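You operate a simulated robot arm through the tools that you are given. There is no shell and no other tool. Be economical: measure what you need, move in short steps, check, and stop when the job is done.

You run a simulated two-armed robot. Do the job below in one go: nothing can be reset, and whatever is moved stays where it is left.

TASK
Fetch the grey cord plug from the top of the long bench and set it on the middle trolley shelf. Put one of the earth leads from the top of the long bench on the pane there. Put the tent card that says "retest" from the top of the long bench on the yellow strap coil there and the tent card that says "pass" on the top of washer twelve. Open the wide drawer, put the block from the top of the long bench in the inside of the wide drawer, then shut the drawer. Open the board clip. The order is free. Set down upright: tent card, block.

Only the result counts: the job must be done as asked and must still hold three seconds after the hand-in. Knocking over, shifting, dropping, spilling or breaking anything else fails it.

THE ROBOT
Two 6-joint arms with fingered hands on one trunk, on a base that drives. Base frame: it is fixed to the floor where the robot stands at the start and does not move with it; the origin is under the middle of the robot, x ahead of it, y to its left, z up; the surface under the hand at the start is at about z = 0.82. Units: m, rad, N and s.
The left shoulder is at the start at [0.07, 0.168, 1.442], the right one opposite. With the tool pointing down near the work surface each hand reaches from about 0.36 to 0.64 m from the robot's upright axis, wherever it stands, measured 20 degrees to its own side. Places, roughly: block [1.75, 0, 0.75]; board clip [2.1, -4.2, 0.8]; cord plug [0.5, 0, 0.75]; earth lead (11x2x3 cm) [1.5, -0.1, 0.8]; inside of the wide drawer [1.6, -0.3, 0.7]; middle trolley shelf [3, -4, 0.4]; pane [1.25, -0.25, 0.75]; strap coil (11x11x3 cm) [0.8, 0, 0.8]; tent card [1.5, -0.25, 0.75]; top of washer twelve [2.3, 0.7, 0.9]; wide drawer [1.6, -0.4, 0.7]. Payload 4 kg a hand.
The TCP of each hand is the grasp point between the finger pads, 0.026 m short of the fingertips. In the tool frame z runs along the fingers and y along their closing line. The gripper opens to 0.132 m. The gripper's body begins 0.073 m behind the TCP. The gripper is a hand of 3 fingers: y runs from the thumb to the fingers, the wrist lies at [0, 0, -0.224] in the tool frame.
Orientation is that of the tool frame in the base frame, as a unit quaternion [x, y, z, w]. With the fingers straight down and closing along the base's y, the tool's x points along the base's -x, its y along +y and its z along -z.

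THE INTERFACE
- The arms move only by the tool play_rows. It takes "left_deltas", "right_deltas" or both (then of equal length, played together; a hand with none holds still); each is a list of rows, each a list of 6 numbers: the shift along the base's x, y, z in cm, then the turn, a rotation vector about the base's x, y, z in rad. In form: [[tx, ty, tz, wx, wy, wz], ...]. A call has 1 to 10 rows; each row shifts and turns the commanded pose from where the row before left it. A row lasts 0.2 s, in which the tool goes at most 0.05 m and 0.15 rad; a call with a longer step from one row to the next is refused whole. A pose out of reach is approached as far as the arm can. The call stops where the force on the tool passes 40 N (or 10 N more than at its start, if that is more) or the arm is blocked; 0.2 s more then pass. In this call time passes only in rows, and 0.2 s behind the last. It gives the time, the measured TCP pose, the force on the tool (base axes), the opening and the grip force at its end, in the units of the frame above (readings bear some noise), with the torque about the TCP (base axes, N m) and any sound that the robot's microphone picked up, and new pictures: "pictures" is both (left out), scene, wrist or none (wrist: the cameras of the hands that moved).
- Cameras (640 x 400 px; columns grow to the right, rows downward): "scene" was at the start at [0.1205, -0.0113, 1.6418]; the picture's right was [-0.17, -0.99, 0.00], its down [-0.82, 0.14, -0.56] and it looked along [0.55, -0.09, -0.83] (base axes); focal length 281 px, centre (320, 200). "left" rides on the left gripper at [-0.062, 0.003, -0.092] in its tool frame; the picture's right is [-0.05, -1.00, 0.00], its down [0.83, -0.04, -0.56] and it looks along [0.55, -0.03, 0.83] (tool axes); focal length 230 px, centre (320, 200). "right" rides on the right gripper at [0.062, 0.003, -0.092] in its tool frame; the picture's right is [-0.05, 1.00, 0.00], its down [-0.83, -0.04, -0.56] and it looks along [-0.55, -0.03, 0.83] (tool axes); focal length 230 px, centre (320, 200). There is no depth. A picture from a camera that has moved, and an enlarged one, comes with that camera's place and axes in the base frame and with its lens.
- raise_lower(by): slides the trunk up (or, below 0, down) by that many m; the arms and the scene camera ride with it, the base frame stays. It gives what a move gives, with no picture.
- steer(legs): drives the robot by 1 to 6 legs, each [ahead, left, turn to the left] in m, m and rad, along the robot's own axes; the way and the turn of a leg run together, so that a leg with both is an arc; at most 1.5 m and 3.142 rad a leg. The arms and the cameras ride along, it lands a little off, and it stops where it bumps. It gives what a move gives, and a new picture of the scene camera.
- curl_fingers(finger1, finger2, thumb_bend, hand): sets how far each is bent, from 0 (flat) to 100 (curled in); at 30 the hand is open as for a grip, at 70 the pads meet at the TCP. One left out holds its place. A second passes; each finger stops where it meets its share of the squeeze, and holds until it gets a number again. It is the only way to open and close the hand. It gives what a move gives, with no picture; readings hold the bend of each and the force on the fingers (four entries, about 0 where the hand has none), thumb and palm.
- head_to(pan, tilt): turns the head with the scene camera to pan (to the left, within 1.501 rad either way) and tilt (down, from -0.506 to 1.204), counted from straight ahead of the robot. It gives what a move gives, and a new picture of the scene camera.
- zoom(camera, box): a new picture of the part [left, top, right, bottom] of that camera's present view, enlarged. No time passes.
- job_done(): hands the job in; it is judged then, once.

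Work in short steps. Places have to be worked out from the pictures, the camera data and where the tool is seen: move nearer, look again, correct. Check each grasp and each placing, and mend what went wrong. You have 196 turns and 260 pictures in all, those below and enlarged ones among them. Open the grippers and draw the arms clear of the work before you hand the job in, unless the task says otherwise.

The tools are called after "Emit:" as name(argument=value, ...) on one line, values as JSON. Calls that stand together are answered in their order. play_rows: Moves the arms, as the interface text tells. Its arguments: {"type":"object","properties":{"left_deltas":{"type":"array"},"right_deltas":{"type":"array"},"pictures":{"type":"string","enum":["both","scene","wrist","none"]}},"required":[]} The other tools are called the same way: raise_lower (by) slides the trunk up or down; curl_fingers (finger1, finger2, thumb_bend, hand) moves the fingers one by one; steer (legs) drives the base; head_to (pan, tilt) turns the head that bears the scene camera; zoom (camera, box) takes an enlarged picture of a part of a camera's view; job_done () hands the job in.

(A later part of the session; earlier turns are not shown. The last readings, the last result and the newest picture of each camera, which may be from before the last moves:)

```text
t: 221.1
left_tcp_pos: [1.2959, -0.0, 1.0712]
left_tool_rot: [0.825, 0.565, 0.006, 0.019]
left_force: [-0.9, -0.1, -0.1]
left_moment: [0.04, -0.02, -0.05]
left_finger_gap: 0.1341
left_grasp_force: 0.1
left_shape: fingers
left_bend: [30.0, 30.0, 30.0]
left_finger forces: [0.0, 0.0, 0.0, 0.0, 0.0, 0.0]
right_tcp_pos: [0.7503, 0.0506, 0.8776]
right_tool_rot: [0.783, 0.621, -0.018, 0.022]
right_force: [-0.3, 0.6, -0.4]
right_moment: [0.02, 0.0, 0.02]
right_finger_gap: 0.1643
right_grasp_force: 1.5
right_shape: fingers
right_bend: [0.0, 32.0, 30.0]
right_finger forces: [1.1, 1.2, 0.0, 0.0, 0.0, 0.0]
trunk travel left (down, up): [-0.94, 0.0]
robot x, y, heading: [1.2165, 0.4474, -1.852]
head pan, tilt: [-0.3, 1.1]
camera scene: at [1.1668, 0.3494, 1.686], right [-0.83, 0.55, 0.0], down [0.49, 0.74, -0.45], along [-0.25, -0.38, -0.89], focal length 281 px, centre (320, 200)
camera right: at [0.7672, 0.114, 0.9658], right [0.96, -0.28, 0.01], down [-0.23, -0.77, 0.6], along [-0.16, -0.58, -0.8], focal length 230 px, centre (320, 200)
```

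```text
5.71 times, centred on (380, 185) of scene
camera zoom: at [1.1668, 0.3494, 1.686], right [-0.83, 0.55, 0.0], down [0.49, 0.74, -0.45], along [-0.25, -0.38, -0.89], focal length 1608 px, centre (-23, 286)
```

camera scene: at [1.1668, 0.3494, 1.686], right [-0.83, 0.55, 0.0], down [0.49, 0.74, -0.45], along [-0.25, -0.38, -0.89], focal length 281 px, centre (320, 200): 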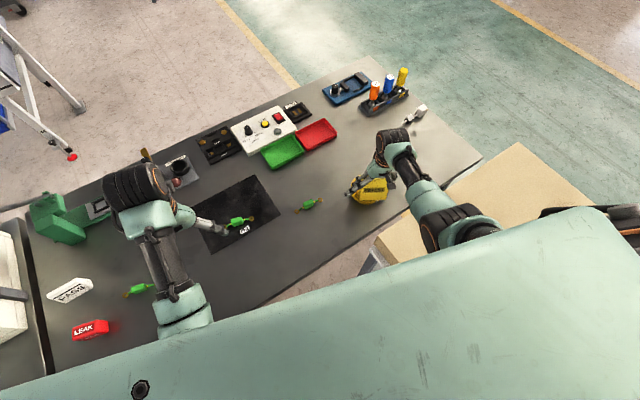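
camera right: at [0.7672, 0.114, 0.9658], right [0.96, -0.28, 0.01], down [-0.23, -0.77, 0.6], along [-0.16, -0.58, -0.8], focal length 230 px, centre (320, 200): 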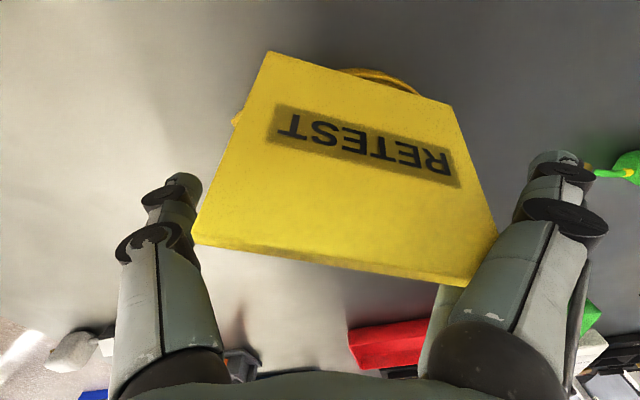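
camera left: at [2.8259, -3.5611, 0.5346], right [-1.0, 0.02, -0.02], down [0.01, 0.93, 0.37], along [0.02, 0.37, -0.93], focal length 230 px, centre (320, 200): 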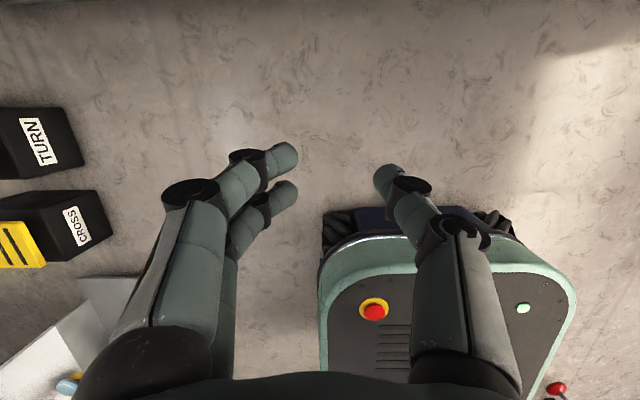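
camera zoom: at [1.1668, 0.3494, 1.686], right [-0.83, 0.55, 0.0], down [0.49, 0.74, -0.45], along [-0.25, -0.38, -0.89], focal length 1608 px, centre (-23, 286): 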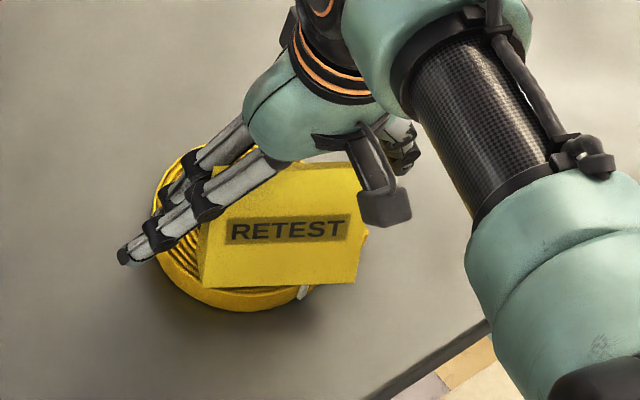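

The card is now only lightly held (1 N) but skewed; its base centre is about 2 cm too far toward the robot. I shift the hand 2 cm toward -y (dragging the card), then check.

Emit:
play_rows(right_deltas=[[0, 0, 0.4, 0, 0, 0], [0, -1, 0, 0, 0, 0], [0, -1, 0, 0, 0, 0]], pictures="both")

Emit:
zoom(camera="scene", box=[330, 150, 430, 220])

```text
t: 221.9
left_tcp_pos: [1.2952, -0.0013, 1.0706]
left_tool_rot: [0.825, 0.565, 0.007, 0.02]
left_force: [0.3, -0.1, 0.4]
left_moment: [0.0, -0.02, -0.02]
left_finger_gap: 0.1339
left_grasp_force: 0.0
left_shape: fingers
left_bend: [30.0, 30.0, 30.0]
left_finger forces: [0.0, 0.0, 0.0, 0.0, 0.0, 0.1]
right_tcp_pos: [0.7502, 0.03, 0.8825]
right_tool_rot: [0.783, 0.621, -0.018, 0.022]
right_force: [0.7, 0.0, -0.4]
right_moment: [0.0, -0.01, 0.0]
right_finger_gap: 0.1645
right_grasp_force: 1.0
right_shape: fingers
right_bend: [0.0, 32.0, 30.0]
right_finger forces: [1.0, 1.1, 0.0, 0.1, 0.1, 0.1]
trunk travel left (down, up): [-0.94, 0.0]
robot x, y, heading: [1.2143, 0.4482, -1.854]
head pan, tilt: [-0.3, 1.1]
camera scene: at [1.1669, 0.3483, 1.6859], right [-0.83, 0.55, 0.0], down [0.49, 0.74, -0.45], along [-0.25, -0.38, -0.89], focal length 281 px, centre (320, 200)
camera right: at [0.7672, 0.0934, 0.9696], right [0.96, -0.28, 0.01], down [-0.23, -0.77, 0.6], along [-0.16, -0.58, -0.8], focal length 230 px, centre (320, 200)
```

scene: 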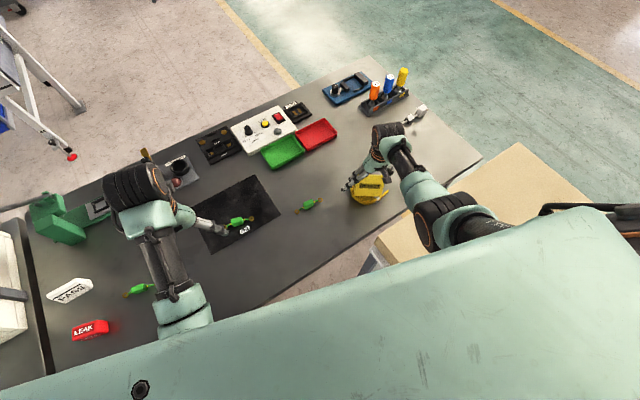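
right: 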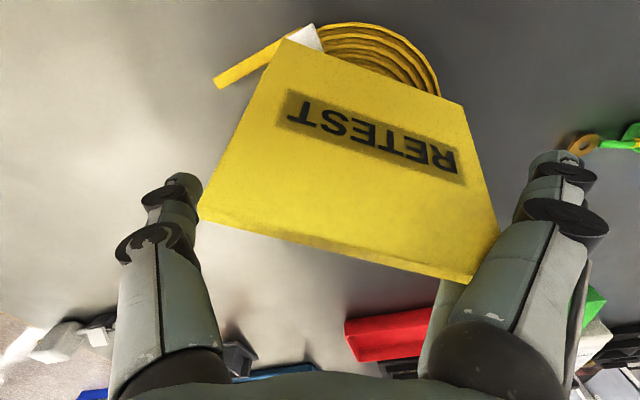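

```text
5.71 times, centred on (380, 185) of scene
camera zoom: at [1.1669, 0.3483, 1.6859], right [-0.83, 0.55, 0.0], down [0.49, 0.74, -0.45], along [-0.25, -0.38, -0.89], focal length 1608 px, centre (-23, 286)
```

zoom: 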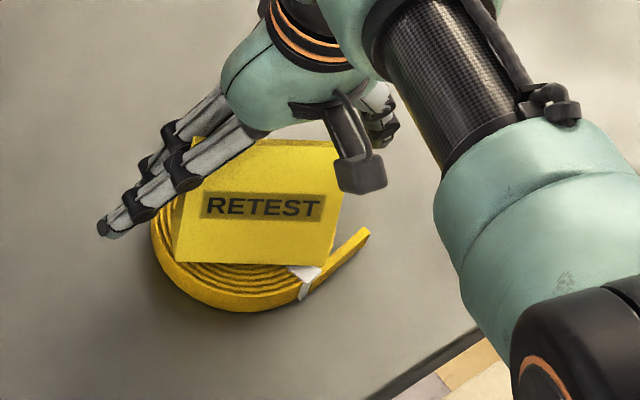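

The card is now well placed over the coil. I curl finger2 a bit more to free it, after lowering to rest.

Emit:
play_rows(right_deltas=[[0, 0, -0.4, 0, 0, 0]], pictures="none")

Emit:
curl_fingers(hand="right", finger2=40, thumb_bend=15)

Emit:
play_rows(right_deltas=[[0, 0, 0, 0, 0, 0]], pictures="wrist")

Emit:
zoom(camera="scene", box=[330, 150, 430, 220])

```text
t: 222.3
left_tcp_pos: [1.2963, -0.0008, 1.0714]
left_tool_rot: [0.825, 0.565, 0.007, 0.019]
left_force: [-0.9, 0.1, -0.2]
left_moment: [0.01, 0.01, -0.02]
left_finger_gap: 0.1342
left_grasp_force: 0.1
left_shape: fingers
left_bend: [30.0, 30.0, 30.0]
left_finger forces: [0.0, 0.0, 0.0, 0.0, 0.0, 0.0]
right_tcp_pos: [0.7501, 0.0299, 0.878]
right_tool_rot: [0.783, 0.621, -0.019, 0.022]
right_force: [-0.2, -0.6, -0.2]
right_moment: [0.02, 0.01, 0.0]
right_finger_gap: 0.1642
right_grasp_force: 0.5
right_shape: fingers
right_bend: [0.0, 32.0, 30.0]
right_finger forces: [1.1, 1.0, 0.1, 0.0, 0.1, 0.0]
trunk travel left (down, up): [-0.94, 0.0]
robot x, y, heading: [1.215, 0.4513, -1.855]
head pan, tilt: [-0.3, 1.1]
```

```text
t: 223.3
left_tcp_pos: [1.2964, -0.0023, 1.0721]
left_tool_rot: [0.825, 0.565, 0.006, 0.019]
left_force: [0.4, 0.2, 0.3]
left_moment: [-0.03, 0.0, 0.01]
left_finger_gap: 0.1341
left_grasp_force: 0.0
left_shape: fingers
left_bend: [30.0, 30.0, 30.0]
left_finger forces: [0.0, 0.0, 0.1, 0.0, 0.1, 0.0]
right_tcp_pos: [0.7496, 0.0302, 0.8774]
right_tool_rot: [0.783, 0.621, -0.019, 0.022]
right_force: [0.8, 0.0, 0.2]
right_moment: [0.01, 0.01, 0.0]
right_finger_gap: 0.1785
right_grasp_force: 0.1
right_shape: fingers
right_bend: [0.0, 40.0, 15.0]
right_finger forces: [0.2, 0.4, 0.0, 0.0, 0.1, 0.0]
trunk travel left (down, up): [-0.94, 0.0]
robot x, y, heading: [1.2137, 0.447, -1.851]
head pan, tilt: [-0.3, 1.1]
```

```text
t: 223.7
left_tcp_pos: [1.2962, -0.0015, 1.0714]
left_tool_rot: [0.825, 0.565, 0.006, 0.02]
left_force: [-0.7, -0.2, 0.6]
left_moment: [0.01, -0.02, -0.02]
left_finger_gap: 0.134
left_grasp_force: 0.1
left_shape: fingers
left_bend: [30.0, 30.0, 30.0]
left_finger forces: [0.1, 0.0, 0.0, 0.0, 0.1, 0.0]
right_tcp_pos: [0.7506, 0.0307, 0.8775]
right_tool_rot: [0.783, 0.621, -0.019, 0.021]
right_force: [0.5, -0.4, -0.1]
right_moment: [-0.02, 0.02, 0.02]
right_finger_gap: 0.1787
right_grasp_force: 0.0
right_shape: fingers
right_bend: [0.0, 40.0, 15.0]
right_finger forces: [0.3, 0.3, 0.0, 0.1, 0.1, 0.0]
trunk travel left (down, up): [-0.94, 0.0]
robot x, y, heading: [1.2153, 0.4519, -1.852]
head pan, tilt: [-0.3, 1.1]
camera right: at [0.7669, 0.0942, 0.966], right [0.96, -0.28, 0.01], down [-0.23, -0.77, 0.6], along [-0.16, -0.58, -0.8], focal length 230 px, centre (320, 200)
```

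right: 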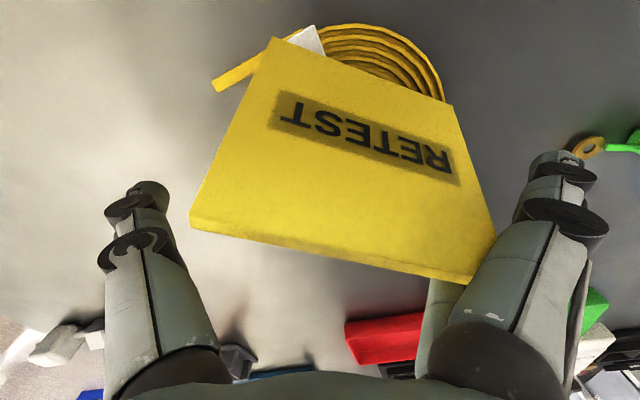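

```text
5.71 times, centred on (380, 185) of scene
camera zoom: at [1.1669, 0.3494, 1.686], right [-0.83, 0.55, 0.0], down [0.49, 0.74, -0.45], along [-0.25, -0.38, -0.89], focal length 1608 px, centre (-23, 286)
```

zoom: 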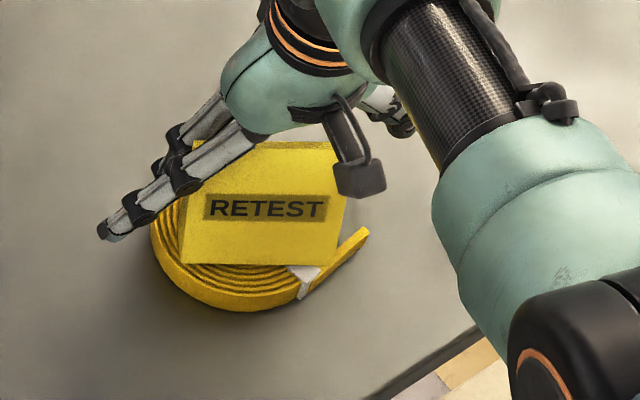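

Nearly no force left on the fingers (0.3 N). I raise the hand slowly.

Emit:
play_rows(right_deltas=[[0, 0, 0.8, 0, 0, 0], [0, 0, 1, 0, 0, 0], [0, 0, 1, 0, 0, 0]], pictures="wrist")

Emit:
zoom(camera="scene", box=[330, 150, 430, 220])

```text
t: 224.5
left_tcp_pos: [1.2953, -0.0015, 1.0701]
left_tool_rot: [0.825, 0.565, 0.007, 0.019]
left_force: [0.1, 0.6, 0.0]
left_moment: [-0.02, 0.0, -0.01]
left_finger_gap: 0.1339
left_grasp_force: 0.1
left_shape: fingers
left_bend: [30.0, 30.0, 30.0]
left_finger forces: [0.1, 0.0, 0.0, 0.1, 0.0, 0.0]
right_tcp_pos: [0.7498, 0.0309, 0.9063]
right_tool_rot: [0.783, 0.621, -0.018, 0.021]
right_force: [0.4, -0.6, -0.6]
right_moment: [0.01, -0.02, 0.01]
right_finger_gap: 0.1786
right_grasp_force: 0.1
right_shape: fingers
right_bend: [0.0, 40.0, 15.0]
right_finger forces: [0.1, 0.0, 0.0, 0.0, 0.0, 0.0]
trunk travel left (down, up): [-0.94, 0.0]
robot x, y, heading: [1.2132, 0.4508, -1.851]
head pan, tilt: [-0.3, 1.1]
camera right: at [0.7667, 0.0941, 0.9943], right [0.96, -0.28, 0.01], down [-0.23, -0.77, 0.6], along [-0.16, -0.58, -0.8], focal length 230 px, centre (320, 200)
```

right: 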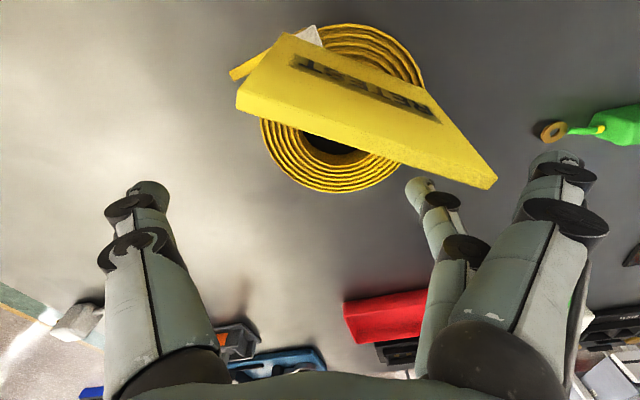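

```text
5.71 times, centred on (380, 185) of scene
camera zoom: at [1.1669, 0.3496, 1.686], right [-0.83, 0.55, 0.0], down [0.49, 0.74, -0.45], along [-0.25, -0.38, -0.89], focal length 1608 px, centre (-23, 286)
```

zoom: 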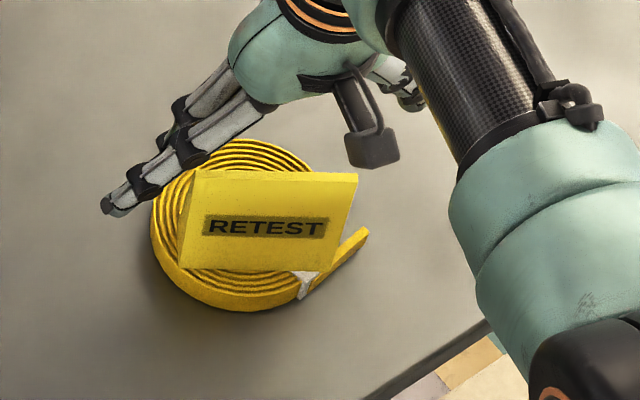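

The RETEST card stands upright on the coil. I raise the hand clear.

Emit:
play_rows(right_deltas=[[0, 0, 2, 0, 0, 0], [0, 0, 4, 0, 0, 0], [0, 0, 5, 0, 0, 0]], pictures="both")

Emit:
curl_fingers(hand="right", finger1=30, finger2=30, thumb_bend=30)

```text
t: 225.3
left_tcp_pos: [1.2955, -0.0017, 1.0707]
left_tool_rot: [0.825, 0.565, 0.007, 0.019]
left_force: [-0.7, 0.0, -0.6]
left_moment: [0.01, 0.02, 0.0]
left_finger_gap: 0.134
left_grasp_force: 0.1
left_shape: fingers
left_bend: [30.0, 30.0, 30.0]
left_finger forces: [0.1, 0.1, 0.1, 0.0, 0.0, 0.0]
right_tcp_pos: [0.7514, 0.0302, 1.0168]
right_tool_rot: [0.783, 0.621, -0.019, 0.022]
right_force: [0.2, 0.4, -0.4]
right_moment: [0.02, -0.01, 0.0]
right_finger_gap: 0.1787
right_grasp_force: 0.0
right_shape: fingers
right_bend: [0.0, 40.0, 15.0]
right_finger forces: [0.0, 0.0, 0.0, 0.0, 0.1, 0.1]
trunk travel left (down, up): [-0.94, 0.0]
robot x, y, heading: [1.2136, 0.447, -1.852]
head pan, tilt: [-0.3, 1.1]
camera scene: at [1.1671, 0.3498, 1.686], right [-0.83, 0.55, 0.0], down [0.49, 0.74, -0.45], along [-0.25, -0.38, -0.89], focal length 281 px, centre (320, 200)
camera right: at [0.7681, 0.0947, 1.1049], right [0.96, -0.28, 0.01], down [-0.23, -0.77, 0.6], along [-0.16, -0.58, -0.8], focal length 230 px, centre (320, 200)
```

scene: 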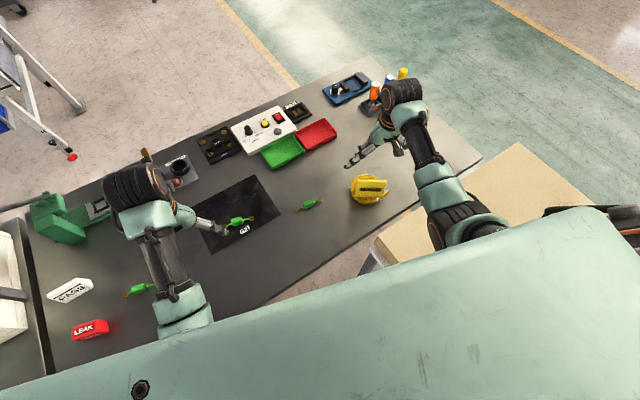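
right: 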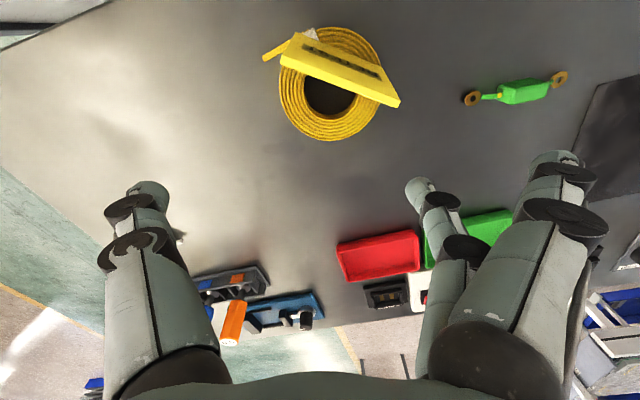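

```text
t: 226.3
left_tcp_pos: [1.2964, -0.0003, 1.0704]
left_tool_rot: [0.825, 0.565, 0.007, 0.02]
left_force: [-0.2, 0.4, 0.1]
left_moment: [0.02, -0.01, -0.01]
left_finger_gap: 0.134
left_grasp_force: 0.1
left_shape: fingers
left_bend: [30.0, 30.0, 30.0]
left_finger forces: [0.0, 0.0, 0.0, 0.0, 0.0, 0.0]
right_tcp_pos: [0.7522, 0.0306, 1.0154]
right_tool_rot: [0.784, 0.621, -0.019, 0.022]
right_force: [0.0, -0.1, 0.7]
right_moment: [-0.01, 0.01, 0.0]
right_finger_gap: 0.1353
right_grasp_force: 0.0
right_shape: fingers
right_bend: [30.0, 30.0, 30.0]
right_finger forces: [0.0, 0.0, 0.1, 0.0, 0.1, 0.0]
trunk travel left (down, up): [-0.94, 0.0]
robot x, y, heading: [1.2142, 0.4501, -1.855]
head pan, tilt: [-0.3, 1.1]
```

Now the PASS card. I turn back to face -y and shift left so the left hand lines up with it; then yaw the left hand 90° so it grips the card across its thickness.

Emit:
steer(legs=[[0, 0, 0.281], [0.02, 0.27, 0]])

Emit:
play_rows(left_deltas=[[0, 0, 0, 0, 0, -0.15], [0, 0, 0, 0, 0, -0.15], [0, 0, 0, 0, 0, -0.15], [0, 0, 0, 0, 0, -0.15], [0, 0, 0, 0, 0, -0.15], [0, 0, 0, 0, 0, -0.15], [0, 0, 0, 0, 0, -0.15], [0, 0, 0, 0, 0, -0.15], [0, 0, 0, 0, 0, -0.15]])

```text
t: 229.2
left_tcp_pos: [1.6842, 0.0175, 1.0702]
left_tool_rot: [0.737, 0.675, 0.01, 0.019]
left_force: [-0.8, -0.6, 0.4]
left_moment: [0.0, -0.01, 0.0]
left_finger_gap: 0.1341
left_grasp_force: 0.1
left_shape: fingers
left_bend: [30.0, 30.0, 30.0]
left_finger forces: [0.1, 0.0, 0.0, 0.0, 0.0, 0.0]
right_tcp_pos: [1.1527, -0.1014, 1.0149]
right_tool_rot: [0.689, 0.724, -0.015, 0.024]
right_force: [-0.8, 0.2, -0.3]
right_moment: [-0.01, -0.01, -0.02]
right_finger_gap: 0.1351
right_grasp_force: 0.1
right_shape: fingers
right_bend: [30.0, 30.0, 30.0]
right_finger forces: [0.1, 0.0, 0.0, 0.0, 0.0, 0.0]
trunk travel left (down, up): [-0.94, 0.0]
robot x, y, heading: [1.4849, 0.429, -1.571]
head pan, tilt: [-0.3, 1.1]
camera scene: at [1.4625, 0.3195, 1.686], right [-0.95, 0.3, 0.0], down [0.27, 0.85, -0.45], along [-0.13, -0.43, -0.89], focal length 281 px, centre (320, 200)
```

scene: 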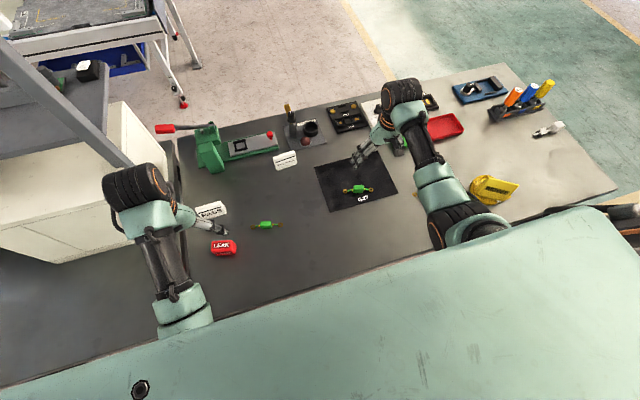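

```text
t: 231.2
left_tcp_pos: [1.6868, 0.0171, 1.0703]
left_tool_rot: [0.998, 0.065, -0.003, 0.021]
left_force: [0.9, -0.1, 0.4]
left_moment: [-0.03, 0.02, 0.01]
left_finger_gap: 0.1342
left_grasp_force: 0.1
left_shape: fingers
left_bend: [30.0, 30.0, 30.0]
left_finger forces: [0.1, 0.1, 0.0, 0.1, 0.1, 0.0]
right_tcp_pos: [1.1534, -0.1033, 1.0161]
right_tool_rot: [0.689, 0.724, -0.016, 0.023]
right_force: [-0.4, -0.2, -0.7]
right_moment: [0.03, 0.01, 0.04]
right_finger_gap: 0.1352
right_grasp_force: 0.0
right_shape: fingers
right_bend: [30.0, 30.0, 30.0]
right_finger forces: [0.0, 0.0, 0.0, 0.0, 0.0, 0.1]
trunk travel left (down, up): [-0.94, 0.0]
robot x, y, heading: [1.484, 0.4303, -1.57]
head pan, tilt: [-0.3, 1.1]
camera scene: at [1.4658, 0.3193, 1.686], right [-0.95, 0.3, 0.0], down [0.26, 0.85, -0.45], along [-0.14, -0.43, -0.89], focal length 281 px, centre (320, 200)
camera left: at [1.6275, 0.0118, 1.1636], right [-0.18, 0.98, -0.04], down [0.82, 0.17, 0.54], along [0.54, 0.07, -0.84], focal length 230 px, centre (320, 200)
```

scene: 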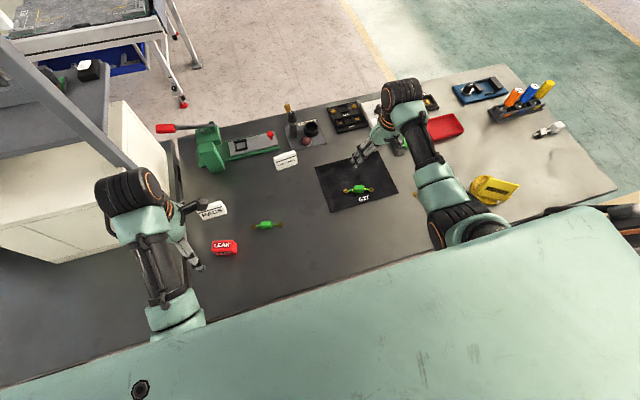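
left: 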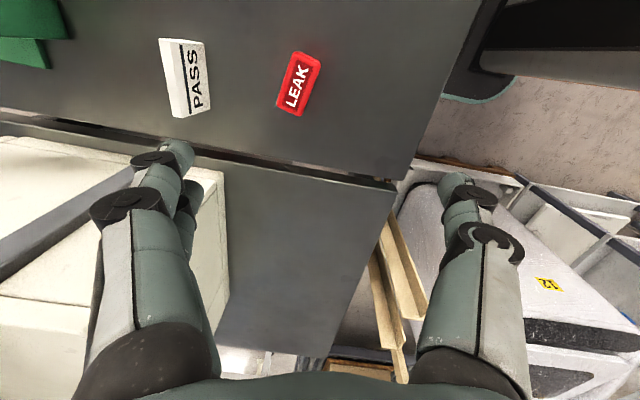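

The PASS card is near (1.69,-0.17). I move the left hand above it for a closer look.

Emit:
play_rows(left_deltas=[[0, -4.5, 0, 0, 0, 0], [0, -4.5, 0, 0, 0, 0], [0, -4.5, 0, 0, 0, 0], [0, -4.5, -2, 0, 0, 0], [0, 0, -4, 0, 0, 0], [0, 0, -4, 0, 0, 0]])

```text
t: 232.6
left_tcp_pos: [1.6882, -0.1622, 0.9711]
left_tool_rot: [0.998, 0.067, -0.004, 0.021]
left_force: [-0.3, 0.7, -0.7]
left_moment: [0.04, 0.02, 0.0]
left_finger_gap: 0.1342
left_grasp_force: 0.1
left_shape: fingers
left_bend: [30.0, 30.0, 30.0]
left_finger forces: [0.1, 0.0, 0.0, 0.1, 0.0, 0.0]
right_tcp_pos: [1.1541, -0.1011, 1.0169]
right_tool_rot: [0.688, 0.725, -0.015, 0.023]
right_force: [0.0, 0.4, -0.2]
right_moment: [0.0, 0.0, 0.0]
right_finger_gap: 0.135
right_grasp_force: 0.1
right_shape: fingers
right_bend: [30.0, 30.0, 30.0]
right_finger forces: [0.0, 0.1, 0.0, 0.1, 0.0, 0.0]
trunk travel left (down, up): [-0.94, 0.0]
robot x, y, heading: [1.4834, 0.4294, -1.57]
head pan, tilt: [-0.3, 1.1]
camera scene: at [1.4658, 0.3199, 1.6861], right [-0.95, 0.3, 0.0], down [0.26, 0.85, -0.45], along [-0.14, -0.43, -0.89], focal length 281 px, centre (320, 200)
camera left: at [1.628, -0.1688, 1.0642], right [-0.18, 0.98, -0.04], down [0.82, 0.18, 0.54], along [0.54, 0.07, -0.84], focal length 230 px, centre (320, 200)
```

scene: 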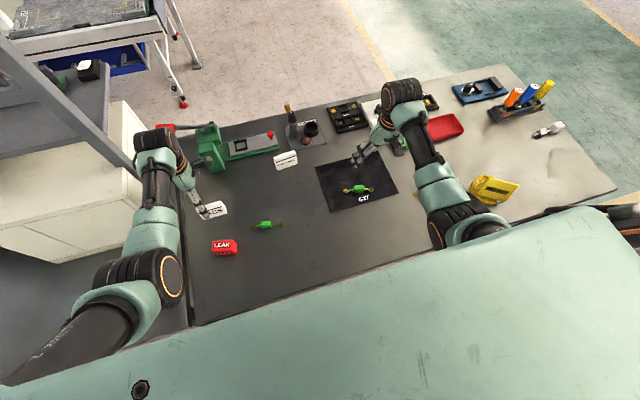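
left: 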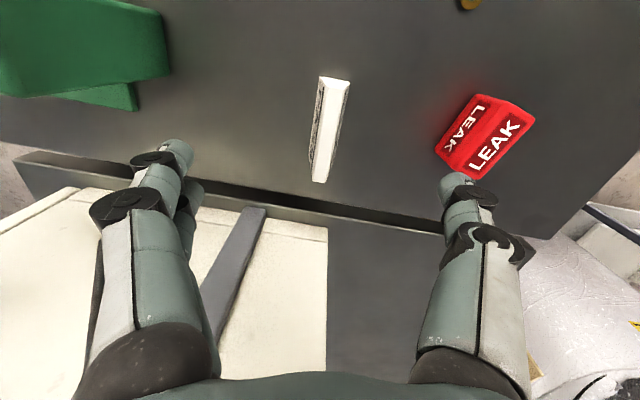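

The card ridge is at (1.690,-0.157), z≈0.86. I descend to 0.865, pre-close partly, then go down and grip.

Emit:
play_rows(left_deltas=[[0.1, 0.4, -4, 0, 0, 0.04], [0, 0, -4, 0, 0, 0], [0, 0, -2.6, 0, 0, 0]], pictures="wrist")

Emit:
curl_fingers(hand="left", finger1=52, finger2=52, thumb_bend=52)

Emit:
play_rows(left_deltas=[[0, 0, -0.8, 0, 0, 0], [0, 0, -0.5, 0, 0, 0]], pictures="wrist")

```text
t: 233.4
left_tcp_pos: [1.6882, -0.151, 0.8728]
left_tool_rot: [0.996, 0.086, -0.003, 0.022]
left_force: [-0.9, 0.8, -0.4]
left_moment: [0.0, 0.0, 0.0]
left_finger_gap: 0.1345
left_grasp_force: 0.0
left_shape: fingers
left_bend: [30.0, 30.0, 30.0]
left_finger forces: [0.0, 0.0, 0.0, 0.0, 0.0, 0.0]
left hand out of reach, approached as far as the arm can: row 3
right_tcp_pos: [1.1538, -0.1037, 1.0157]
right_tool_rot: [0.688, 0.725, -0.015, 0.024]
right_force: [-0.3, 0.2, -0.2]
right_moment: [-0.01, -0.03, 0.0]
right_finger_gap: 0.1352
right_grasp_force: 0.1
right_shape: fingers
right_bend: [30.0, 30.0, 30.0]
right_finger forces: [0.1, 0.0, 0.0, 0.1, 0.1, 0.1]
trunk travel left (down, up): [-0.94, 0.0]
robot x, y, heading: [1.4827, 0.4323, -1.575]
head pan, tilt: [-0.3, 1.1]
camera left: at [1.6296, -0.1599, 0.9658], right [-0.22, 0.97, -0.04], down [0.81, 0.21, 0.54], along [0.54, 0.09, -0.84], focal length 230 px, centre (320, 200)
```

left: 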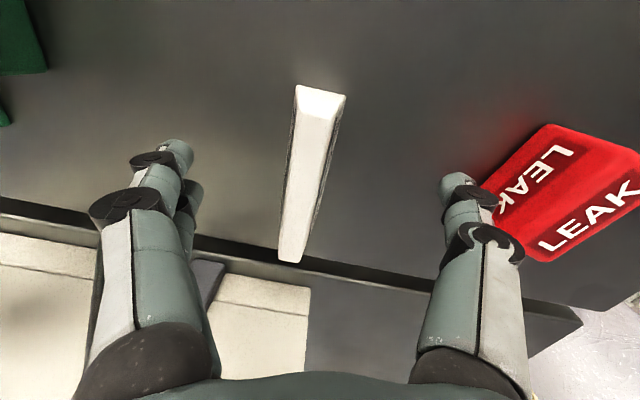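

```text
t: 234.4
left_tcp_pos: [1.6894, -0.1498, 0.8729]
left_tool_rot: [0.996, 0.087, -0.004, 0.021]
left_force: [-0.6, -0.5, -0.7]
left_moment: [-0.01, 0.04, -0.02]
left_finger_gap: 0.0617
left_grasp_force: 0.1
left_shape: fingers
left_bend: [52.0, 52.0, 52.0]
left_finger forces: [0.0, 0.0, 0.1, 0.1, 0.1, 0.0]
right_tcp_pos: [1.1546, -0.1016, 1.016]
right_tool_rot: [0.689, 0.724, -0.015, 0.024]
right_force: [0.1, -0.1, -0.5]
right_moment: [-0.03, 0.0, 0.04]
right_finger_gap: 0.1353
right_grasp_force: 0.1
right_shape: fingers
right_bend: [30.0, 30.0, 30.0]
right_finger forces: [0.0, 0.0, 0.1, 0.0, 0.0, 0.0]
trunk travel left (down, up): [-0.94, 0.0]
robot x, y, heading: [1.4819, 0.4302, -1.572]
head pan, tilt: [-0.3, 1.1]
```

```text
t: 235.0
left_tcp_pos: [1.6886, -0.1427, 0.8637]
left_tool_rot: [0.996, 0.086, -0.003, 0.021]
left_force: [0.2, 0.0, 0.7]
left_moment: [0.0, -0.02, 0.01]
left_finger_gap: 0.0616
left_grasp_force: 0.1
left_shape: fingers
left_bend: [52.0, 52.0, 52.0]
left_finger forces: [0.1, 0.1, 0.0, 0.0, 0.2, 0.1]
left hand out of reach, approached as far as the arm can: row 1
right_tcp_pos: [1.154, -0.1025, 1.0147]
right_tool_rot: [0.689, 0.724, -0.016, 0.024]
right_force: [-0.7, -0.3, -0.5]
right_moment: [-0.01, 0.02, -0.01]
right_finger_gap: 0.1353
right_grasp_force: 0.1
right_shape: fingers
right_bend: [30.0, 30.0, 30.0]
right_finger forces: [0.0, 0.0, 0.1, 0.1, 0.0, 0.0]
trunk travel left (down, up): [-0.94, 0.0]
robot x, y, heading: [1.4815, 0.4305, -1.57]
head pan, tilt: [-0.3, 1.1]
camera left: at [1.6308, -0.1516, 0.9564], right [-0.22, 0.97, -0.04], down [0.81, 0.21, 0.54], along [0.54, 0.09, -0.84], focal length 230 px, centre (320, 200)
```

left: 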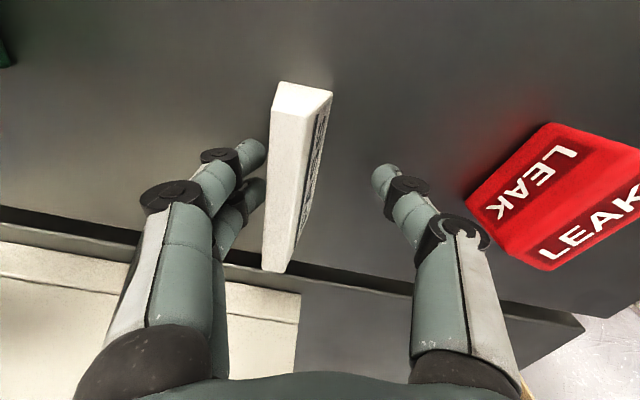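

The hand got pulled back 1.5 cm by reach. I drive the base 1.6 cm forward and lower via trunk 1.3 cm.

Emit:
steer(legs=[[0.016, 0, 0]])

Emit:
raise_lower(by=-0.013)

Emit:
play_rows(left_deltas=[[0, 0, 0, 0, 0, 0]], pictures="wrist")

```text
t: 235.8
left_tcp_pos: [1.6898, -0.1562, 0.8665]
left_tool_rot: [0.996, 0.086, -0.003, 0.024]
left_force: [0.2, -0.5, 1.3]
left_moment: [-0.01, -0.01, 0.0]
left_finger_gap: 0.0617
left_grasp_force: 0.1
left_shape: fingers
left_bend: [52.0, 52.0, 52.0]
left_finger forces: [0.0, 0.0, 0.1, 0.1, 0.1, 0.0]
right_tcp_pos: [1.1539, -0.115, 1.0173]
right_tool_rot: [0.688, 0.725, -0.017, 0.025]
right_force: [-0.2, 1.2, -0.5]
right_moment: [-0.01, 0.01, 0.0]
right_finger_gap: 0.135
right_grasp_force: 0.0
right_shape: fingers
right_bend: [30.0, 30.0, 30.0]
right_finger forces: [0.0, 0.1, 0.0, 0.0, 0.0, 0.0]
trunk travel left (down, up): [-0.94, 0.0]
robot x, y, heading: [1.4853, 0.4156, -1.571]
head pan, tilt: [-0.3, 1.1]
camera scene: at [1.4655, 0.3091, 1.6864], right [-0.95, 0.3, 0.0], down [0.27, 0.85, -0.46], along [-0.14, -0.44, -0.89], focal length 281 px, centre (320, 200)
```

scene: 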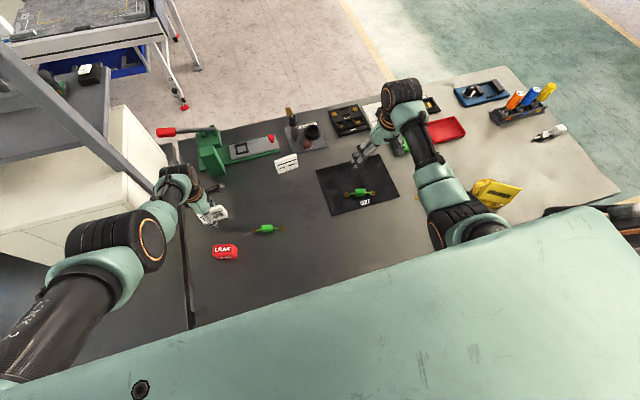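

```text
t: 236.4
left_tcp_pos: [1.6886, -0.1569, 0.855]
left_tool_rot: [0.996, 0.086, -0.003, 0.025]
left_force: [0.9, -0.1, 19.4]
left_moment: [0.74, 0.01, -0.05]
left_finger_gap: 0.0603
left_grasp_force: 9.8
left_shape: fingers
left_bend: [52.0, 52.0, 53.0]
left_finger forces: [0.0, 0.0, 0.1, 0.1, 19.0, 0.0]
right_tcp_pos: [1.154, -0.1152, 1.0053]
right_tool_rot: [0.689, 0.725, -0.017, 0.025]
right_force: [0.3, 0.7, 0.5]
right_moment: [0.01, 0.02, -0.05]
right_finger_gap: 0.1351
right_grasp_force: 0.0
right_shape: fingers
right_bend: [30.0, 30.0, 30.0]
right_finger forces: [0.0, 0.0, 0.0, 0.0, 0.0, 0.0]
trunk travel left (down, up): [-0.927, 0.013]
robot x, y, heading: [1.4826, 0.4133, -1.575]
head pan, tilt: [-0.3, 1.1]
```

```text
t: 236.8
left_tcp_pos: [1.6891, -0.1579, 0.8554]
left_tool_rot: [0.996, 0.086, -0.003, 0.025]
left_force: [2.7, 0.0, 25.7]
left_moment: [1.06, 0.03, -0.12]
left_finger_gap: 0.0612
left_grasp_force: 12.6
left_shape: fingers
left_bend: [52.0, 52.0, 53.0]
left_finger forces: [0.1, 0.1, 0.1, 0.0, 25.8, 0.0]
right_tcp_pos: [1.1531, -0.1154, 1.0039]
right_tool_rot: [0.689, 0.724, -0.016, 0.027]
right_force: [-0.8, -0.2, 0.5]
right_moment: [-0.02, 0.0, -0.03]
right_finger_gap: 0.135
right_grasp_force: 0.1
right_shape: fingers
right_bend: [30.0, 30.0, 30.0]
right_finger forces: [0.0, 0.0, 0.0, 0.1, 0.1, 0.0]
trunk travel left (down, up): [-0.927, 0.013]
robot x, y, heading: [1.4825, 0.4158, -1.57]
head pan, tilt: [-0.3, 1.1]
camera left: at [1.6305, -0.1666, 0.9471], right [-0.22, 0.97, -0.05], down [0.81, 0.21, 0.54], along [0.54, 0.08, -0.84], focal length 230 px, centre (320, 200)
```

left: 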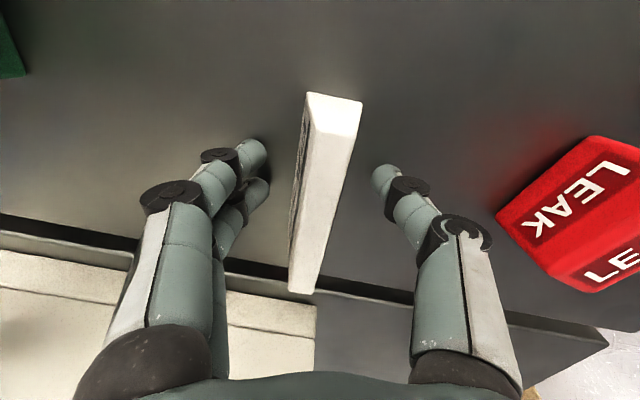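

Card is centred between the fingers, the thumb touches the bench. I close.

Emit:
curl_fingers(hand="left", finger1=75, finger2=75, thumb_bend=75)

Emit:
play_rows(left_deltas=[[0, 0.5, 1.5, 0, 0, 0], [0, 0.5, 3, 0, 0, 0]], pictures="wrist")

```text
t: 237.8
left_tcp_pos: [1.6898, -0.1579, 0.8515]
left_tool_rot: [0.996, 0.086, -0.003, 0.022]
left_force: [-0.2, 1.8, 5.7]
left_moment: [0.23, 0.03, 0.03]
left_finger_gap: 0.025
left_grasp_force: 20.3
left_shape: fingers
left_bend: [71.0, 71.0, 67.0]
left_finger forces: [8.8, 8.6, 0.0, 0.1, 23.3, 0.0]
right_tcp_pos: [1.1539, -0.1173, 1.0036]
right_tool_rot: [0.689, 0.724, -0.015, 0.023]
right_force: [0.7, 0.9, -0.2]
right_moment: [-0.04, -0.03, 0.03]
right_finger_gap: 0.1351
right_grasp_force: 0.0
right_shape: fingers
right_bend: [30.0, 30.0, 30.0]
right_finger forces: [0.0, 0.0, 0.0, 0.1, 0.0, 0.0]
trunk travel left (down, up): [-0.927, 0.013]
robot x, y, heading: [1.4837, 0.415, -1.572]
head pan, tilt: [-0.3, 1.1]
```

```text
t: 238.4
left_tcp_pos: [1.6911, -0.1471, 0.8975]
left_tool_rot: [0.996, 0.086, -0.003, 0.021]
left_force: [0.7, 0.6, -0.7]
left_moment: [-0.03, -0.01, 0.01]
left_finger_gap: 0.0249
left_grasp_force: 17.2
left_shape: fingers
left_bend: [71.0, 71.0, 67.0]
left_finger forces: [8.7, 8.6, 0.1, 0.0, 17.6, 0.1]
right_tcp_pos: [1.155, -0.1172, 1.0036]
right_tool_rot: [0.689, 0.725, -0.015, 0.023]
right_force: [0.4, 0.7, -0.6]
right_moment: [0.0, 0.0, 0.02]
right_finger_gap: 0.135
right_grasp_force: 0.1
right_shape: fingers
right_bend: [30.0, 30.0, 30.0]
right_finger forces: [0.1, 0.0, 0.0, 0.0, 0.0, 0.0]
trunk travel left (down, up): [-0.927, 0.013]
robot x, y, heading: [1.4824, 0.4105, -1.569]
head pan, tilt: [-0.3, 1.1]
camera left: at [1.6311, -0.1559, 0.9892], right [-0.22, 0.97, -0.04], down [0.81, 0.21, 0.55], along [0.54, 0.09, -0.84], focal length 230 px, centre (320, 200)
```

left: 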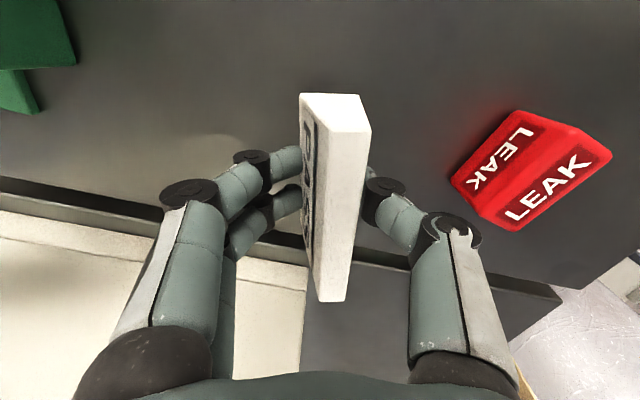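

PASS card held securely. I raise it, back away from the bench and turn to face the washer (+x).

Emit:
play_rows(left_deltas=[[0, 2, 4, 0, 0, 0], [0, 4, 3, 0, 0, 0], [0, 4, 3, 0, 0, 0], [0, 4, 2, 0, 0, 0]], pictures="none")

Emit:
steer(legs=[[-0.3, 0, 0], [0, 0, 1.57]])

Emit:
head_to(pan=0.0, tilt=0.8)

```text
t: 239.4
left_tcp_pos: [1.6888, -0.0074, 1.017]
left_tool_rot: [0.996, 0.087, -0.003, 0.022]
left_force: [0.5, 0.8, -1.2]
left_moment: [-0.02, 0.01, -0.01]
left_finger_gap: 0.0248
left_grasp_force: 17.0
left_shape: fingers
left_bend: [71.0, 71.0, 67.0]
left_finger forces: [8.6, 8.7, 0.1, 0.0, 17.4, 0.0]
right_tcp_pos: [1.1544, -0.1164, 1.0038]
right_tool_rot: [0.688, 0.725, -0.016, 0.024]
right_force: [0.1, -0.7, -1.5]
right_moment: [0.0, -0.03, 0.0]
right_finger_gap: 0.1352
right_grasp_force: 0.1
right_shape: fingers
right_bend: [30.0, 30.0, 30.0]
right_finger forces: [0.0, 0.0, 0.0, 0.0, 0.0, 0.0]
trunk travel left (down, up): [-0.927, 0.013]
robot x, y, heading: [1.4838, 0.4117, -1.574]
head pan, tilt: [-0.3, 1.1]
```

```text
t: 245.2
left_tcp_pos: [1.9107, 0.911, 1.0167]
left_tool_rot: [0.65, 0.759, 0.012, 0.018]
left_force: [-0.1, -0.1, -0.8]
left_moment: [0.02, 0.01, -0.01]
left_finger_gap: 0.0245
left_grasp_force: 16.7
left_shape: fingers
left_bend: [71.0, 71.0, 67.0]
left_finger forces: [8.5, 8.4, 0.0, 0.0, 17.2, 0.0]
right_tcp_pos: [2.0095, 0.3737, 1.0031]
right_tool_rot: [-0.016, 0.999, 0.006, 0.027]
right_force: [0.1, 0.4, -0.2]
right_moment: [-0.05, 0.01, 0.02]
right_finger_gap: 0.1349
right_grasp_force: 0.0
right_shape: fingers
right_bend: [30.0, 30.0, 30.0]
right_finger forces: [0.0, 0.0, 0.1, 0.0, 0.0, 0.0]
trunk travel left (down, up): [-0.927, 0.013]
robot x, y, heading: [1.4843, 0.7151, -0.024]
head pan, tilt: [-0.3, 1.1]
camera scene: at [1.5954, 0.6926, 1.673], right [-0.32, -0.95, 0.0], down [-0.85, 0.28, -0.45], along [0.43, -0.14, -0.89], focal length 281 px, centre (320, 200)
```

scene: 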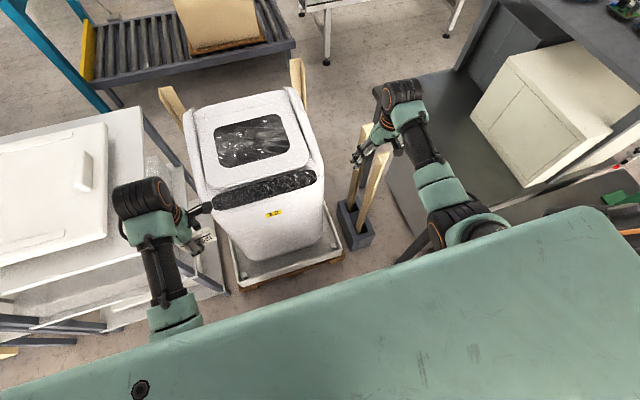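

```text
t: 246.0
left_tcp_pos: [1.9111, 0.9123, 1.0153]
left_tool_rot: [0.65, 0.759, 0.012, 0.018]
left_force: [0.9, 0.3, -1.5]
left_moment: [-0.04, -0.01, -0.02]
left_finger_gap: 0.0243
left_grasp_force: 17.4
left_shape: fingers
left_bend: [71.0, 71.0, 67.0]
left_finger forces: [8.4, 8.4, 0.0, 0.1, 17.1, 0.0]
right_tcp_pos: [2.01, 0.3733, 1.002]
right_tool_rot: [-0.016, 0.999, 0.006, 0.028]
right_force: [-0.2, 0.2, 0.4]
right_moment: [0.02, 0.01, 0.02]
right_finger_gap: 0.1352
right_grasp_force: 0.0
right_shape: fingers
right_bend: [30.0, 30.0, 30.0]
right_finger forces: [0.0, 0.0, 0.0, 0.1, 0.0, 0.1]
trunk travel left (down, up): [-0.927, 0.013]
robot x, y, heading: [1.4874, 0.7139, -0.025]
head pan, tilt: [0.0, 0.799]
camera scene: at [1.6161, 0.7111, 1.6947], right [-0.02, -1.0, 0.0], down [-0.72, 0.02, -0.7], along [0.7, -0.01, -0.72], focal length 281 px, centre (320, 200)
```

scene: 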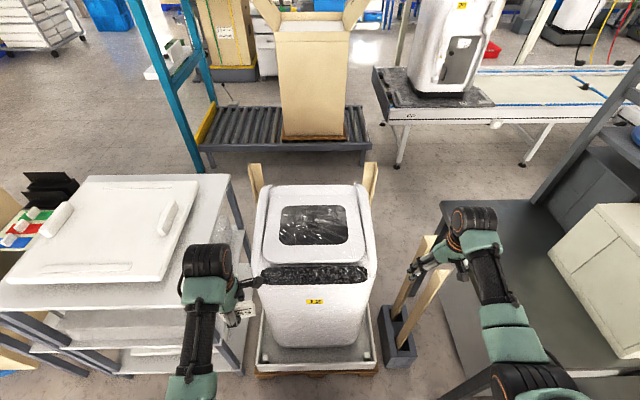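

The right hand is near leaning planks, so I lift it up and back first. Washer lid centre is about (2.25,0.72), top z≈0.9.

Emit:
play_rows(right_deltas=[[-1, 0, 4.5, 0, 0, 0], [-2, 0, 4.5, 0, 0, 0], [-3, 0, 4, 0, 0, 0], [-3, 0, 4, 0, 0, 0], [-3, 0, 3, 0, 0, 0]], pictures="scene")

Emit:
zoom(camera="scene", box=[230, 170, 470, 390])

```text
t: 247.2
left_tcp_pos: [1.9109, 0.911, 1.0171]
left_tool_rot: [0.65, 0.759, 0.013, 0.018]
left_force: [-0.6, -0.6, -0.7]
left_moment: [-0.05, -0.02, 0.0]
left_finger_gap: 0.0246
left_grasp_force: 16.5
left_shape: fingers
left_bend: [71.0, 71.0, 67.0]
left_finger forces: [8.4, 8.4, 0.0, 0.0, 17.0, 0.0]
right_tcp_pos: [1.8789, 0.3453, 1.1717]
right_tool_rot: [-0.015, 0.999, 0.006, 0.028]
right_force: [0.4, 0.3, 0.0]
right_moment: [-0.03, 0.01, -0.01]
right_finger_gap: 0.1352
right_grasp_force: 0.1
right_shape: fingers
right_bend: [30.0, 30.0, 30.0]
right_finger forces: [0.1, 0.0, 0.0, 0.0, 0.0, 0.0]
right hand out of reach, approached as far as the arm can: row 3, 4
trunk travel left (down, up): [-0.927, 0.013]
robot x, y, heading: [1.4851, 0.7115, -0.021]
head pan, tilt: [0.0, 0.799]
camera scene: at [1.6143, 0.7113, 1.6948], right [-0.02, -1.0, 0.0], down [-0.72, 0.01, -0.7], along [0.7, -0.01, -0.72], focal length 281 px, centre (320, 200)
```

scene: 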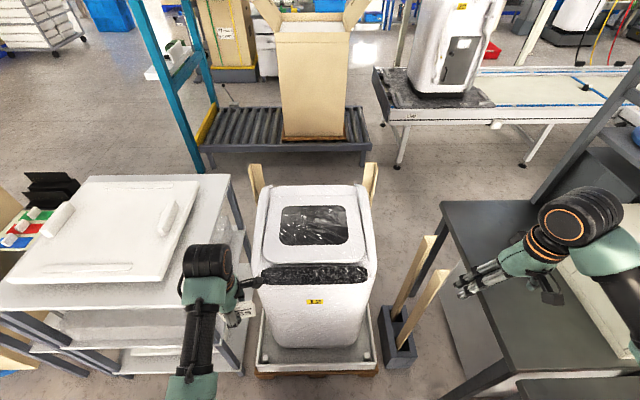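

```text
1.82 times, centred on (350, 280) of scene
camera zoom: at [1.6143, 0.7113, 1.6948], right [-0.02, -1.0, 0.0], down [-0.72, 0.01, -0.7], along [0.7, -0.01, -0.72], focal length 512 px, centre (266, 54)
```

zoom: 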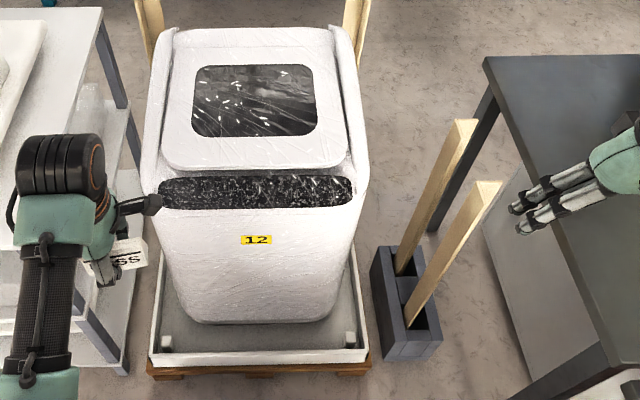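

Now I drive the base to about (1.645,0.557) so the left hand comes over the washer.

Emit:
steer(legs=[[0.16, -0.152, 0.021]])

Emit:
play_rows(left_deltas=[[4, 0, 0, 0, 0, 0], [4, 0, 0, 0, 0, 0], [4, 0, 0, 0, 0, 0], [3, 0, 0, 0, 0, 0]])

```text
t: 248.9
left_tcp_pos: [2.0612, 0.7699, 1.017]
left_tool_rot: [0.642, 0.766, 0.013, 0.018]
left_force: [0.7, -0.6, -0.5]
left_moment: [-0.02, -0.03, 0.03]
left_finger_gap: 0.0246
left_grasp_force: 17.3
left_shape: fingers
left_bend: [71.0, 71.0, 67.0]
left_finger forces: [8.4, 8.4, 0.0, 0.1, 17.1, 0.1]
right_tcp_pos: [2.0437, 0.2028, 1.1728]
right_tool_rot: [-0.027, 0.999, 0.005, 0.028]
right_force: [0.7, 0.5, 0.3]
right_moment: [0.01, -0.01, -0.04]
right_finger_gap: 0.1349
right_grasp_force: 0.0
right_shape: fingers
right_bend: [30.0, 30.0, 30.0]
right_finger forces: [0.0, 0.0, 0.0, 0.0, 0.0, 0.1]
trunk travel left (down, up): [-0.927, 0.013]
robot x, y, heading: [1.6438, 0.5656, -0.004]
head pan, tilt: [0.0, 0.799]
camera scene: at [1.7703, 0.5647, 1.695], right [0.0, -1.0, 0.0], down [-0.72, 0.0, -0.7], along [0.7, 0.0, -0.72], focal length 281 px, centre (320, 200)
```

scene: 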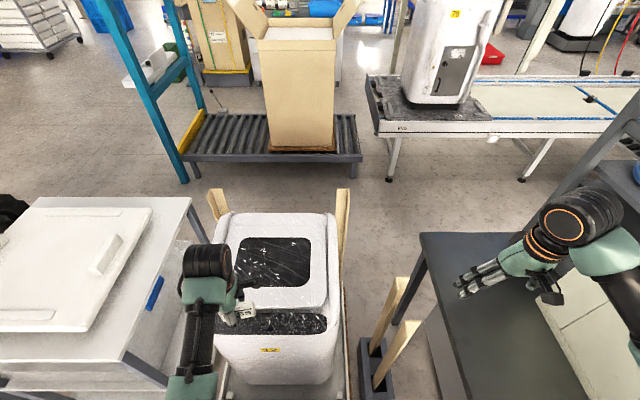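

```text
t: 249.9
left_tcp_pos: [2.2142, 0.7676, 1.0148]
left_tool_rot: [0.642, 0.767, 0.012, 0.017]
left_force: [0.1, 0.3, -0.4]
left_moment: [0.0, 0.03, -0.02]
left_finger_gap: 0.0243
left_grasp_force: 16.7
left_shape: fingers
left_bend: [71.0, 72.0, 67.0]
left_finger forces: [8.5, 8.5, 0.0, 0.1, 17.1, 0.1]
right_tcp_pos: [2.0472, 0.2004, 1.1711]
right_tool_rot: [-0.026, 0.999, 0.007, 0.028]
right_force: [-0.4, -0.5, 0.8]
right_moment: [-0.04, 0.03, -0.01]
right_finger_gap: 0.135
right_grasp_force: 0.0
right_shape: fingers
right_bend: [30.0, 30.0, 30.0]
right_finger forces: [0.0, 0.0, 0.0, 0.0, 0.2, 0.1]
trunk travel left (down, up): [-0.927, 0.013]
robot x, y, heading: [1.6432, 0.5622, 0.001]
head pan, tilt: [0.0, 0.799]
camera scene: at [1.7757, 0.561, 1.6945], right [0.0, -1.0, 0.0], down [-0.72, 0.0, -0.7], along [0.7, 0.0, -0.72], focal length 281 px, centre (320, 200)
camera left: at [2.2258, 0.7084, 1.1074], right [-0.97, -0.23, -0.04], down [-0.21, 0.81, 0.55], along [-0.09, 0.54, -0.84], focal length 230 px, centre (320, 200)
```

scene: 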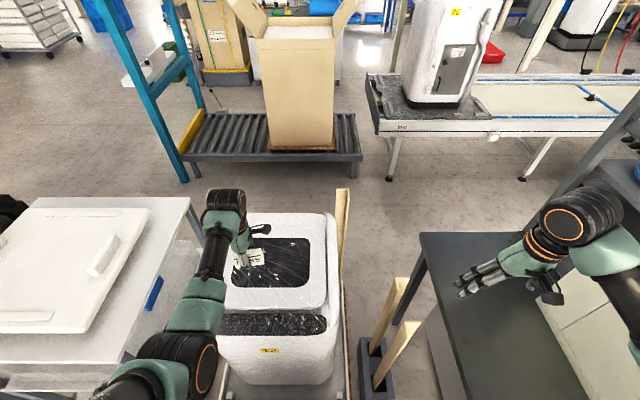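
left: 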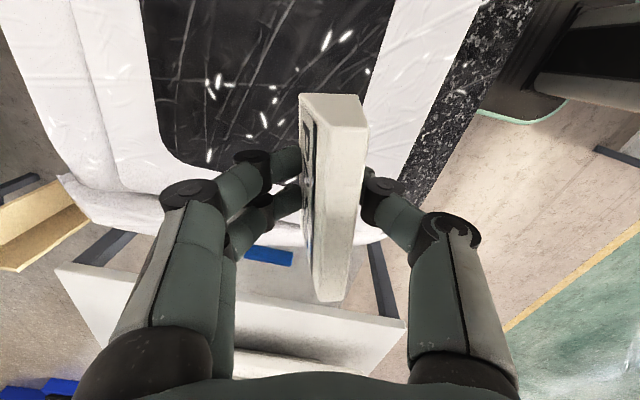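

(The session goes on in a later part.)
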